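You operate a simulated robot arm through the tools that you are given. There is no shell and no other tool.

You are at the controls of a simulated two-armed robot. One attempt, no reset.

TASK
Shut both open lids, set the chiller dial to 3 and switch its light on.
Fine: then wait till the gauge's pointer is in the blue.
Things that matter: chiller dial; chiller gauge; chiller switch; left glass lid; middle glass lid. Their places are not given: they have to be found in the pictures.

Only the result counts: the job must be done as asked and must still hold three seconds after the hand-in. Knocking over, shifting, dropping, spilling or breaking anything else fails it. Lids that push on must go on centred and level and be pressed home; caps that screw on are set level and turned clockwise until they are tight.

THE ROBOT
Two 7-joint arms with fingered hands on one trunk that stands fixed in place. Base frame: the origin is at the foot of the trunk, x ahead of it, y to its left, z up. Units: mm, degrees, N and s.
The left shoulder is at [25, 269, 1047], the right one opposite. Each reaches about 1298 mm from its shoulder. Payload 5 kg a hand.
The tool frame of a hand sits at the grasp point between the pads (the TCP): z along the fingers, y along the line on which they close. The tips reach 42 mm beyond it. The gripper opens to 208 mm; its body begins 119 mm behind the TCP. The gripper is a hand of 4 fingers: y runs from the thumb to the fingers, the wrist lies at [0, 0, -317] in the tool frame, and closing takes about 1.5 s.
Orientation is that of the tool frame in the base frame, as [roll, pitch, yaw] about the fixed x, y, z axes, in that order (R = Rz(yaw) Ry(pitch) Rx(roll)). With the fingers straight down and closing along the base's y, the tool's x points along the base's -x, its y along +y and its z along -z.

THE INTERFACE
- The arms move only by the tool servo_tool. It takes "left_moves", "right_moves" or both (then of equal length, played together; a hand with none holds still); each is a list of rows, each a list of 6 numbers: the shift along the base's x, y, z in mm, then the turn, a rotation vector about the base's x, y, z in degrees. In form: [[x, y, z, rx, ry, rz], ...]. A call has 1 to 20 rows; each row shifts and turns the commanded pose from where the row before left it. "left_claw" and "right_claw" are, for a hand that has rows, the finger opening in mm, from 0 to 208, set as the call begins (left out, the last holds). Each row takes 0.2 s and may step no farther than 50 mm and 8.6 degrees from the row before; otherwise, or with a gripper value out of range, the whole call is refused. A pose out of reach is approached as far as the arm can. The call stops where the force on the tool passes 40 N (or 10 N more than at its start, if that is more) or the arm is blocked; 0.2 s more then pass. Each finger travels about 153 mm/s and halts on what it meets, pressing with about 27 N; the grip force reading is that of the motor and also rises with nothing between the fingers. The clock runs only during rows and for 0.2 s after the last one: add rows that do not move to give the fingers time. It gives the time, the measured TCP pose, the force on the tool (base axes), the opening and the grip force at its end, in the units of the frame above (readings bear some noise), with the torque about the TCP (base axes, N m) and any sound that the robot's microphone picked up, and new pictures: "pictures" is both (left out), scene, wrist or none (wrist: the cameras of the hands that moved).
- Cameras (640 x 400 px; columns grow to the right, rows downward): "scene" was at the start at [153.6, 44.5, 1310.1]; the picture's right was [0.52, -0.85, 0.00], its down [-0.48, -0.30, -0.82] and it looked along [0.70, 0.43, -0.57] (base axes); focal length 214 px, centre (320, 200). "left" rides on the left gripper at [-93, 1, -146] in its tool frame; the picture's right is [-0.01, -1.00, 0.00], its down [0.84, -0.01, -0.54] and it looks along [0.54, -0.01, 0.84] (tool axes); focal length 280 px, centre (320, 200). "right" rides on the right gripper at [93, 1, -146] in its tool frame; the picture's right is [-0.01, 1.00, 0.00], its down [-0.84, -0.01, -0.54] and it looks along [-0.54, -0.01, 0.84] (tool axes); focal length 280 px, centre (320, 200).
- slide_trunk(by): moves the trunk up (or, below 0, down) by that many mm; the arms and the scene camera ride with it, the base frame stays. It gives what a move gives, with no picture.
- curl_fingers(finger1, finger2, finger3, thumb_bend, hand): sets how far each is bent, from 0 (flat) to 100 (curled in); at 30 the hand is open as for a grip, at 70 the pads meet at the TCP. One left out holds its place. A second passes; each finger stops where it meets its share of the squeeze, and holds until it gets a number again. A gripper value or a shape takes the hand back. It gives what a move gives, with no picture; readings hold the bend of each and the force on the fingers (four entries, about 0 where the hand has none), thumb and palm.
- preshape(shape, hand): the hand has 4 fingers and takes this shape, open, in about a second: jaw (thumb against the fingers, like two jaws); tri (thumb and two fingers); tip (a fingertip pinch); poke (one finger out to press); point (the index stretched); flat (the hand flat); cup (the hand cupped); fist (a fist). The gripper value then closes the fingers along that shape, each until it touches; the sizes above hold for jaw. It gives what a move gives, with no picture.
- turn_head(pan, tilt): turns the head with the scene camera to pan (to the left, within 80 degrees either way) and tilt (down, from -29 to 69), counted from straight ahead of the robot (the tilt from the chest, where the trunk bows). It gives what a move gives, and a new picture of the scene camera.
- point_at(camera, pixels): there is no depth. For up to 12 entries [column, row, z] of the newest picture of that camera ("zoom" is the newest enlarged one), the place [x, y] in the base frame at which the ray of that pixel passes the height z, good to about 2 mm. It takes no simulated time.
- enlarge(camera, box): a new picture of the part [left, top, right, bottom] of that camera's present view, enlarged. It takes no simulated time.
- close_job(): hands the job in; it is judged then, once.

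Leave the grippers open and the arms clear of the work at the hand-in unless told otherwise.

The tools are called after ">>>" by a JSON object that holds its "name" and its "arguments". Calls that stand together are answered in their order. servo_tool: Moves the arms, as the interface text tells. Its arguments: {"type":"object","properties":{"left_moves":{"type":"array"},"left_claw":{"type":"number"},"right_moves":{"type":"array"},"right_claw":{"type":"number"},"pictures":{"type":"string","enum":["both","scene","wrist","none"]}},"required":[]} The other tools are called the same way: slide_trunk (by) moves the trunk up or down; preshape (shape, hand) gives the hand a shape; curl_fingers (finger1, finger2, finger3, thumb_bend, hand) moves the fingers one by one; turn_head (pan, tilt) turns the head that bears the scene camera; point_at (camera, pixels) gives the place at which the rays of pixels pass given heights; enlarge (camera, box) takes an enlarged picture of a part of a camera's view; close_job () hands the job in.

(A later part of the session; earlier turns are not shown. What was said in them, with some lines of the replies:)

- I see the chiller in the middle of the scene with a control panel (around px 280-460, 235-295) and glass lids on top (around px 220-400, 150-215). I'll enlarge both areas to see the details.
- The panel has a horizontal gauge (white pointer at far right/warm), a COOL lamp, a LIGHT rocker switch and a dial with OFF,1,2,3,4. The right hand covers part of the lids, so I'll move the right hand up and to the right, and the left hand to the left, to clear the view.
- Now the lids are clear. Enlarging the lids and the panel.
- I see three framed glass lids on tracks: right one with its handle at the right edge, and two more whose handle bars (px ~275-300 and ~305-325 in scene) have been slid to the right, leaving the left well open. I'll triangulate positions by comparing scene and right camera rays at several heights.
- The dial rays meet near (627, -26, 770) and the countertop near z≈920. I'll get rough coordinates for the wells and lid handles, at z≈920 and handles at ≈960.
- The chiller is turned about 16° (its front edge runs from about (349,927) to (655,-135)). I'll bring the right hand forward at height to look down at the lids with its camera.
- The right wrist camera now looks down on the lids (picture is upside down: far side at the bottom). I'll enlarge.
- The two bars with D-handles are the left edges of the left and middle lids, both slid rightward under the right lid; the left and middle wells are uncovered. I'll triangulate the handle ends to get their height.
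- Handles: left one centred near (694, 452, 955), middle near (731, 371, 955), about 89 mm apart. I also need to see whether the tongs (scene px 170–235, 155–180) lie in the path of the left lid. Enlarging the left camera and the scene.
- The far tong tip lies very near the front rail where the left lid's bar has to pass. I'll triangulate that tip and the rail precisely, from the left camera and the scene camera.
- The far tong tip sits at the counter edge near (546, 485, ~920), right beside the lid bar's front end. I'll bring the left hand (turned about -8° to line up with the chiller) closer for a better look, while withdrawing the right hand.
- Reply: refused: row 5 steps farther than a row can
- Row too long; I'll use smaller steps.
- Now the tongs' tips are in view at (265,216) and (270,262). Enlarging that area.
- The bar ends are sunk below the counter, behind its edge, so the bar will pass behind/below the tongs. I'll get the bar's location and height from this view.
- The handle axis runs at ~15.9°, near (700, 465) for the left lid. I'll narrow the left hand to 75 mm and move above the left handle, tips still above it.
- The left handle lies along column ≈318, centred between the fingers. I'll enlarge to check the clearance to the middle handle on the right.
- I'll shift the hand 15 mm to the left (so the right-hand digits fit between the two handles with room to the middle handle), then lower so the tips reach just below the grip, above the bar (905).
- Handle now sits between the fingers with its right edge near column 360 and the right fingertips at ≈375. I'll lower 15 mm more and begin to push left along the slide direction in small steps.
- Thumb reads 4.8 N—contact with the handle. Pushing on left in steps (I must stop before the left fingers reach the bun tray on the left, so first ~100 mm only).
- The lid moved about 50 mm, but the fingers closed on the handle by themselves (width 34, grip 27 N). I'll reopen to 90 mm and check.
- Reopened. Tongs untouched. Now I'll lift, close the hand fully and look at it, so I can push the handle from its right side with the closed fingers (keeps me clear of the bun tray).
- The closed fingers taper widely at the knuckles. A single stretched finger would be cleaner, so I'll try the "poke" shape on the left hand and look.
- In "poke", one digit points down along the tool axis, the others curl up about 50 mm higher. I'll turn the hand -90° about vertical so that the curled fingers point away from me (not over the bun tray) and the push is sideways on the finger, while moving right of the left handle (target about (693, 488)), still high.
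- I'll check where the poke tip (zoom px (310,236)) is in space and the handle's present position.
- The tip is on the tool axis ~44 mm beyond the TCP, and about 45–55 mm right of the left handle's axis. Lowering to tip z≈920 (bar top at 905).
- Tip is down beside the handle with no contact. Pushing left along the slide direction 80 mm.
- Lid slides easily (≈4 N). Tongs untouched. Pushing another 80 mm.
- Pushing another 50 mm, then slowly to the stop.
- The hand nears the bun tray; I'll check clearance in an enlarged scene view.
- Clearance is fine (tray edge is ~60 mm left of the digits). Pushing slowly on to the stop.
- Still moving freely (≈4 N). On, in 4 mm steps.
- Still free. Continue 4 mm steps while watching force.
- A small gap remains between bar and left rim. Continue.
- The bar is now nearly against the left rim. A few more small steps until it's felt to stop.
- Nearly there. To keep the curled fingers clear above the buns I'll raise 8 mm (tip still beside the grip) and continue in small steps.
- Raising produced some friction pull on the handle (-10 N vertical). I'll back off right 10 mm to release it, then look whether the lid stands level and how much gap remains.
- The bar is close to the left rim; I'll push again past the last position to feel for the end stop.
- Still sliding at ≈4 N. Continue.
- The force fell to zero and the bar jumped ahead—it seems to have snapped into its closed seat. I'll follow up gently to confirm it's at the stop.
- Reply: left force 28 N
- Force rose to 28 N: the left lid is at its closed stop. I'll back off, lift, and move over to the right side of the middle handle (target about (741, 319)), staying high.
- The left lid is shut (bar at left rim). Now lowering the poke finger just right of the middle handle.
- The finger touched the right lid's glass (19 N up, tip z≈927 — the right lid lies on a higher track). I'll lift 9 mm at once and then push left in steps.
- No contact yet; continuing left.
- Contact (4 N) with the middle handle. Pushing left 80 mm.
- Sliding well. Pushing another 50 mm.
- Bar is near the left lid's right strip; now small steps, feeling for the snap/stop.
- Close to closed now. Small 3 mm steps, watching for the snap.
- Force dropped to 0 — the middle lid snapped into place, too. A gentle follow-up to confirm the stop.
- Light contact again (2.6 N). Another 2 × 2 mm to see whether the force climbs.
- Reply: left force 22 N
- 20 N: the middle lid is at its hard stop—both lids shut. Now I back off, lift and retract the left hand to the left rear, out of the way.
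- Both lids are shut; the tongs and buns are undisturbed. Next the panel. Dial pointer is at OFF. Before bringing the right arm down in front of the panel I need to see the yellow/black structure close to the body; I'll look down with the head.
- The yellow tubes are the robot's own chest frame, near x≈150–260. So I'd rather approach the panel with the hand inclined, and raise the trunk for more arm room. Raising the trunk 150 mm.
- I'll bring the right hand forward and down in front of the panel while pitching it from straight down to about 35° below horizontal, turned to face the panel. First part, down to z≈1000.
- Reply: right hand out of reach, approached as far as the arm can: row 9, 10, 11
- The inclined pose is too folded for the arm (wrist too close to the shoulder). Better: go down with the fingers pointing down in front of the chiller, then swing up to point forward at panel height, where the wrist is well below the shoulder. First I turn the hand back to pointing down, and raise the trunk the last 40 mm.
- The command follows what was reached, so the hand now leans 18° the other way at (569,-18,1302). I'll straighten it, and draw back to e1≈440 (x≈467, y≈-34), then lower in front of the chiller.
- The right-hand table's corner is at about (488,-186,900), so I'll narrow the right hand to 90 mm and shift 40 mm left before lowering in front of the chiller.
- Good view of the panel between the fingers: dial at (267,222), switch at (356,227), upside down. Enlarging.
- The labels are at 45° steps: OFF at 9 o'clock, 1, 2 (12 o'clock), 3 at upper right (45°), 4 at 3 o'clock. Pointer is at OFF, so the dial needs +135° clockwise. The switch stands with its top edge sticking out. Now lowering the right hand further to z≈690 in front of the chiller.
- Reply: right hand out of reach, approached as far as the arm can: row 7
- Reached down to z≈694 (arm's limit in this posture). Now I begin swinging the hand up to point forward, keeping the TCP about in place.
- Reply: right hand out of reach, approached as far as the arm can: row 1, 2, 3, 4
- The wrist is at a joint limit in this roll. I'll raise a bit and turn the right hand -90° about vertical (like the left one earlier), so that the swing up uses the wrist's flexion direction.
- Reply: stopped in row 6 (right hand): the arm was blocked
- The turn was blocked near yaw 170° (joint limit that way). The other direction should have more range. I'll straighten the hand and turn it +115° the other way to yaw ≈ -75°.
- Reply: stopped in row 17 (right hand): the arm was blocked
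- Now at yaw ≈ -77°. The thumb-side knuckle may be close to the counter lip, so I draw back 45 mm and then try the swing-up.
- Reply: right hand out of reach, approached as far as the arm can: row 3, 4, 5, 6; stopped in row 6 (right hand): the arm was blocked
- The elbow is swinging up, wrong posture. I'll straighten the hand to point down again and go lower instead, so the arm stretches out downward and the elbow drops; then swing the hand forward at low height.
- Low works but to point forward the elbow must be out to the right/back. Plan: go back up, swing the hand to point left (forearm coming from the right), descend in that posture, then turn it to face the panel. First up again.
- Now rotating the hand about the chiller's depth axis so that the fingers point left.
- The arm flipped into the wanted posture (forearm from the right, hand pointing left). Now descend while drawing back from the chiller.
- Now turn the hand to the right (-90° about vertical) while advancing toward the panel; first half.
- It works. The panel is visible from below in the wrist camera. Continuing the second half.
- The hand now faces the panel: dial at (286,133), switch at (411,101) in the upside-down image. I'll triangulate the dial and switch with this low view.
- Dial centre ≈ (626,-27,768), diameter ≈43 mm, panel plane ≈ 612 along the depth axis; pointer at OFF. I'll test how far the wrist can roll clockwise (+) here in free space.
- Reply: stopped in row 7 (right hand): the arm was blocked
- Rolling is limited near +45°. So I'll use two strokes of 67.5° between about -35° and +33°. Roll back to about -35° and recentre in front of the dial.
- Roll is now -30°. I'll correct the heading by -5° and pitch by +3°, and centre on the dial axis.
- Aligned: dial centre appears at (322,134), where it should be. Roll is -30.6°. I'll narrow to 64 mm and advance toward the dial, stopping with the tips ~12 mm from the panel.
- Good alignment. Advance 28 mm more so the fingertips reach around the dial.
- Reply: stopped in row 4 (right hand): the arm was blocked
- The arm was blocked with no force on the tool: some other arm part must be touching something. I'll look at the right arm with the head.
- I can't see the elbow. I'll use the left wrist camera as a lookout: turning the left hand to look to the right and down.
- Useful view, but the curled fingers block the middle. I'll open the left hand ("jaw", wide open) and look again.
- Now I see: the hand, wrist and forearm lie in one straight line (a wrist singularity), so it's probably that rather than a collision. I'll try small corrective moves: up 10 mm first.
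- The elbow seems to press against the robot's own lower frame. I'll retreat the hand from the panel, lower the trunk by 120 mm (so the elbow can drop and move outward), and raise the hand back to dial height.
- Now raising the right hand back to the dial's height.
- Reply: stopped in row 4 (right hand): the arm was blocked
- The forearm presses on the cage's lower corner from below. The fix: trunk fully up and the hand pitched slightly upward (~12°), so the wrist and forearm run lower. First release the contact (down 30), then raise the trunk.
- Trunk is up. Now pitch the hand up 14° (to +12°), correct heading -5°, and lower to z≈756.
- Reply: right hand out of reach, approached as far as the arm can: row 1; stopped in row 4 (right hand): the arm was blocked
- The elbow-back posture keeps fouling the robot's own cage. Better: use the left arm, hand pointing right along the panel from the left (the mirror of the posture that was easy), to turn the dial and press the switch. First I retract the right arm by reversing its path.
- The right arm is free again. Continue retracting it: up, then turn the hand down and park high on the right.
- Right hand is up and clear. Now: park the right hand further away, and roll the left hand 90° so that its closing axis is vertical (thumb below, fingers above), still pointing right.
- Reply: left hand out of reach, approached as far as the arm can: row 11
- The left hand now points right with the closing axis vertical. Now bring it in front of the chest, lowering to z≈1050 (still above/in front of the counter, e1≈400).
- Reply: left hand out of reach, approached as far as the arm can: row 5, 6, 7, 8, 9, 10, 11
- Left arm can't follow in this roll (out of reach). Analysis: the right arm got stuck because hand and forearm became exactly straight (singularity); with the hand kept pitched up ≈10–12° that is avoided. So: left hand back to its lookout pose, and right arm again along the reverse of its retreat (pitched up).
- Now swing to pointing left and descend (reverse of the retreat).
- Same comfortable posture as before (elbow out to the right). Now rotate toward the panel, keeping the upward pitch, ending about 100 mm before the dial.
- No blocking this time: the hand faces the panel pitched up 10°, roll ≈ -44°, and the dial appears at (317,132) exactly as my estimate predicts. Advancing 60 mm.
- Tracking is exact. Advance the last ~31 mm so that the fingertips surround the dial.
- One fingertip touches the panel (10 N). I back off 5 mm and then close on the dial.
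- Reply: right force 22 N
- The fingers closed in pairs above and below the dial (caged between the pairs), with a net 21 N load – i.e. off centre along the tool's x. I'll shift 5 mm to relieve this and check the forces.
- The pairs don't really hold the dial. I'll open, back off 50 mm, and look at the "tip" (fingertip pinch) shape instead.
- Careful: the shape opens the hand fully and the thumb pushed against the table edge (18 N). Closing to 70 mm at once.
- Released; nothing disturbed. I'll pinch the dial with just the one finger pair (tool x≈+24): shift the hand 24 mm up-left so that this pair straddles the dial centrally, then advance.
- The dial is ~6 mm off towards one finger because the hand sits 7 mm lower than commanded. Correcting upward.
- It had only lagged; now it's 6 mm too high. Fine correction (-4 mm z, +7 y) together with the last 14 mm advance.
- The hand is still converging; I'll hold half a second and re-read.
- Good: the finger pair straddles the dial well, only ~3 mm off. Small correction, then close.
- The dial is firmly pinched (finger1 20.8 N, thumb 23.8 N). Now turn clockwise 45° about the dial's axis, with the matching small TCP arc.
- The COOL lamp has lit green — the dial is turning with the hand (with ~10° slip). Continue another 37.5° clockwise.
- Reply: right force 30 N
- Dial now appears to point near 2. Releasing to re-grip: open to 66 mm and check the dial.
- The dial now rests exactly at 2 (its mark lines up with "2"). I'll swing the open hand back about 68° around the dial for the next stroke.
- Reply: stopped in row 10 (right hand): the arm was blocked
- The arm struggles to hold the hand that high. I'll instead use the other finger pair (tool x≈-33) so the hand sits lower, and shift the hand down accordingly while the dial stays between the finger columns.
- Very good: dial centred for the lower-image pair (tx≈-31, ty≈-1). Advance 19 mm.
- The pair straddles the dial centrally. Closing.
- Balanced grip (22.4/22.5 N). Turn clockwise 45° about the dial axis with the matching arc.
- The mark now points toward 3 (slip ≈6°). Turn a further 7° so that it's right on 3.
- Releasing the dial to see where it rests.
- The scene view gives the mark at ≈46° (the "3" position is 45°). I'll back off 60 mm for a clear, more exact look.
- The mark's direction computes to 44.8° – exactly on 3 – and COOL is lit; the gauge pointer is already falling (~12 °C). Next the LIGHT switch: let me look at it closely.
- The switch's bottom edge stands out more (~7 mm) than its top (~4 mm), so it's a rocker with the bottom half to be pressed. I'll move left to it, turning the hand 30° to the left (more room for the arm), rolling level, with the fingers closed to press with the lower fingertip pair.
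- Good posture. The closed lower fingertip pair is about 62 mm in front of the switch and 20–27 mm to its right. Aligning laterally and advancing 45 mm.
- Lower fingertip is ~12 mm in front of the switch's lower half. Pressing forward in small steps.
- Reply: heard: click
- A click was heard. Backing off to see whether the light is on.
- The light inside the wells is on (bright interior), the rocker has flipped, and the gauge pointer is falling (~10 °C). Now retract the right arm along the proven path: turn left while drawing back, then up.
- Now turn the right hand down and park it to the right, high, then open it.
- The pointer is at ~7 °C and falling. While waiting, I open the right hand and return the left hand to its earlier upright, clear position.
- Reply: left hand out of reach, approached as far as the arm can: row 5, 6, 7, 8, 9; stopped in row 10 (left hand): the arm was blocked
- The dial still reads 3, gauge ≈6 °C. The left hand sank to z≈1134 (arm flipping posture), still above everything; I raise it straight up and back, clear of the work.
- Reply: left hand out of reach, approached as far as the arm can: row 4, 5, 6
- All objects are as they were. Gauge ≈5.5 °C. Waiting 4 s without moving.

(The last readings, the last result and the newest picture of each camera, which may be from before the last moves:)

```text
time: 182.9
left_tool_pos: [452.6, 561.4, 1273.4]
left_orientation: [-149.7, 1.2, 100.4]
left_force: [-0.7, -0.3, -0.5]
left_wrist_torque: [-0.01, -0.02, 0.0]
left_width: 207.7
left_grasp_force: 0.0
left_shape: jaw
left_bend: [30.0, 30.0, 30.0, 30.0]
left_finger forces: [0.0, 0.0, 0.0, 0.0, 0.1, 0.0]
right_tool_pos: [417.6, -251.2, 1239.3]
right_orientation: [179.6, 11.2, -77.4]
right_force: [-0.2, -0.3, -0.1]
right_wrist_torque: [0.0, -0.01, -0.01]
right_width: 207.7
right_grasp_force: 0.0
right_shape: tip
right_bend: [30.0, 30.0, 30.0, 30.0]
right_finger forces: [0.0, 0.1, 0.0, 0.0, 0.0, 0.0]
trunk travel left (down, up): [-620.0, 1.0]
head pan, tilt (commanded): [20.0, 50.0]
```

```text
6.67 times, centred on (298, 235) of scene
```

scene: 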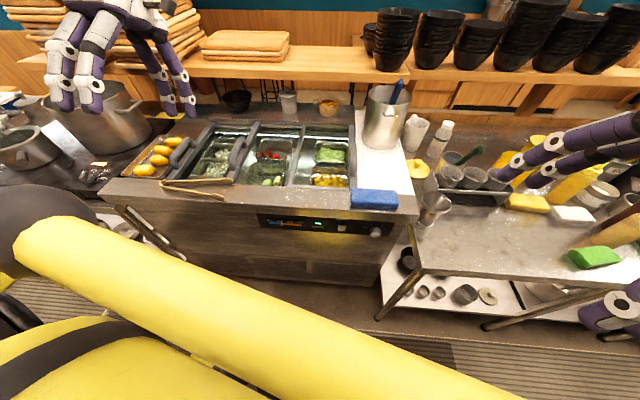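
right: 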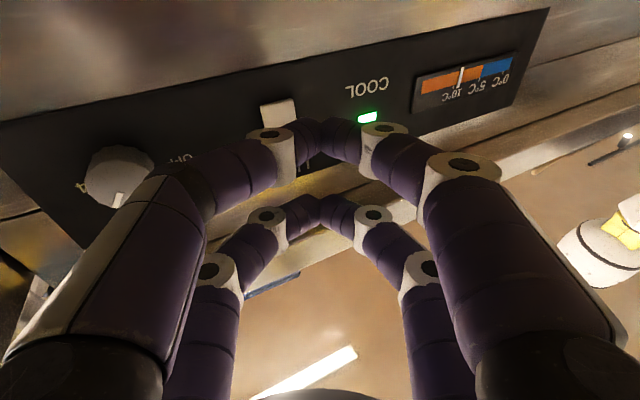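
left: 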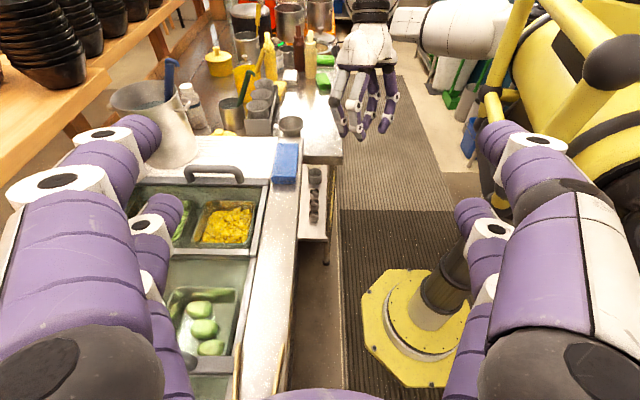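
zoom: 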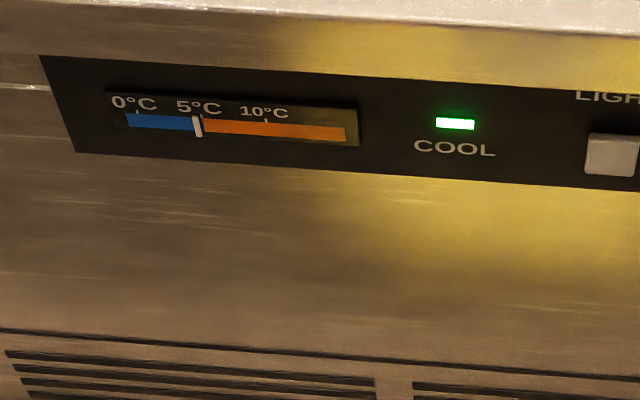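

Pointer is just at the edge of the blue (~4.7 °C). I'll wait another 4 s so that it's well inside.

>>> {"name": "servo_tool", "arguments": {"right_moves": [[0, 0, 0, 0, 0, 0], [0, 0, 0, 0, 0, 0], [0, 0, 0, 0, 0, 0], [0, 0, 0, 0, 0, 0], [0, 0, 0, 0, 0, 0], [0, 0, 0, 0, 0, 0], [0, 0, 0, 0, 0, 0], [0, 0, 0, 0, 0, 0], [0, 0, 0, 0, 0, 0], [0, 0, 0, 0, 0, 0], [0, 0, 0, 0, 0, 0], [0, 0, 0, 0, 0, 0], [0, 0, 0, 0, 0, 0], [0, 0, 0, 0, 0, 0], [0, 0, 0, 0, 0, 0], [0, 0, 0, 0, 0, 0], [0, 0, 0, 0, 0, 0], [0, 0, 0, 0, 0, 0], [0, 0, 0, 0, 0, 0], [0, 0, 0, 0, 0, 0]], "right_claw": 208, "pictures": "none"}}

>>> {"name": "enlarge", "arguments": {"camera": "scene", "box": [250, 205, 346, 265]}}

```text
time: 187.1
left_tool_pos: [453.2, 561.1, 1273.6]
left_orientation: [-149.7, 1.2, 100.5]
left_force: [-0.2, 0.5, 0.2]
left_wrist_torque: [0.04, 0.01, -0.02]
left_width: 207.8
left_grasp_force: 0.0
left_shape: jaw
left_bend: [30.0, 30.0, 30.0, 30.0]
left_finger forces: [0.0, 0.0, 0.1, 0.0, 0.0, 0.0]
right_tool_pos: [417.3, -251.6, 1240.2]
right_orientation: [179.6, 11.2, -77.4]
right_force: [0.7, -0.4, -0.7]
right_wrist_torque: [-0.01, -0.02, 0.02]
right_width: 208.0
right_grasp_force: 0.0
right_shape: tip
right_bend: [30.0, 30.0, 30.0, 30.0]
right_finger forces: [0.0, 0.1, 0.1, 0.0, 0.0, 0.1]
trunk travel left (down, up): [-620.0, 1.0]
head pan, tilt (commanded): [20.0, 50.0]
```

```text
6.67 times, centred on (298, 235) of scene
```

zoom: 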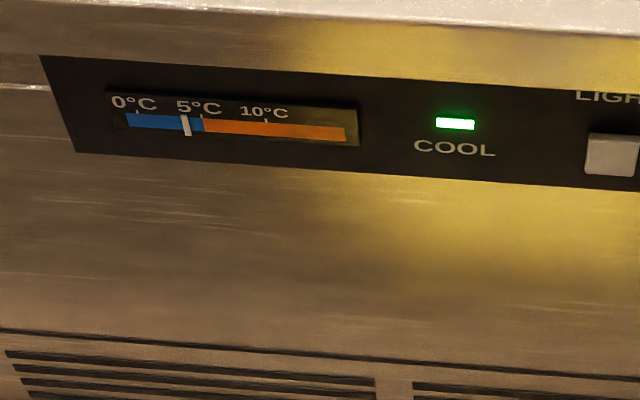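

The pointer is now clearly within the blue (~3.8 °C). A last look over the lids, dial, switch and surroundings before the hand-in.

>>> {"name": "enlarge", "arguments": {"camera": "scene", "box": [140, 100, 420, 260]}}

>>> {"name": "enlarge", "arguments": {"camera": "scene", "box": [330, 80, 640, 320]}}

```text
2.29 times, centred on (280, 180) of scene
```

zoom: 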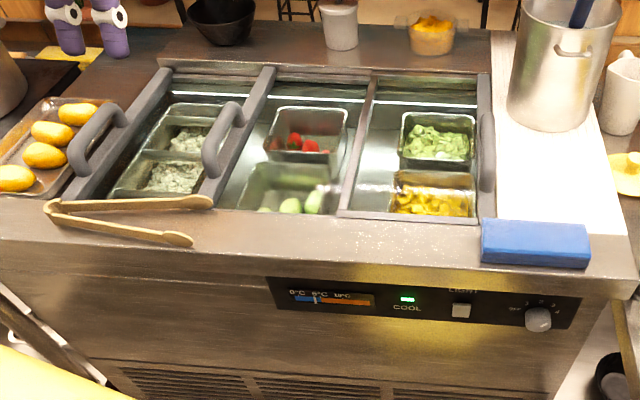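

```text
1.67 times, centred on (485, 200) of scene
```

zoom: 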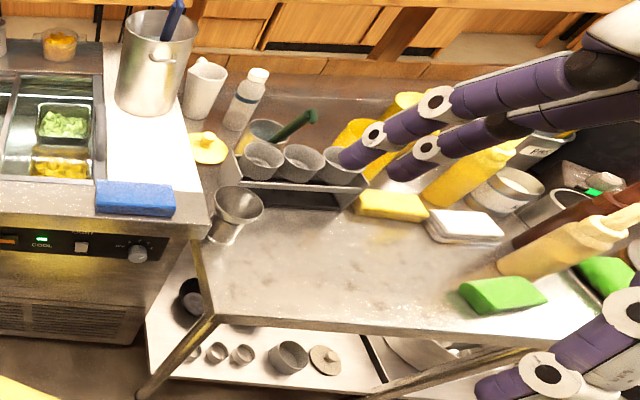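

Both lids are shut, the dial is at 3, the light is on, and the gauge pointer is in the blue. The tongs, buns, sponge, bottles and other things are where they were. Both hands are open and clear of the chiller. Handing in.

>>> {"name": "close_job", "arguments": {}}

```text
The job is handed in.
```

The job is handed in. At the last check before hand-in:

- **Lids:** The left and middle glass lids are both shut. I pushed each one left until it hit its stop.
- **Dial:** It is set to 3, and the COOL lamp is lit.
- **Light:** The switch clicked over and the inside of the chiller is lit.
- **Gauge:** The pointer was in the blue at about 3.8 °C and still falling slowly.

Three light touches happened along the way:

- A finger rested on the right glass lid with about 19 N.
- A fingertip pressed the control panel with about 10 N.
- The thumb pushed the edge of the table beside the chiller with about 18 N as the hand opened.

I backed off each time, and in the last pictures nothing near those spots had moved. The tongs and buns were also where they started.

Both hands are open. The right one is parked off to the right. The left one ended above the buns and the left lid, about 30 cm up, because the arm could not reach its original resting place.
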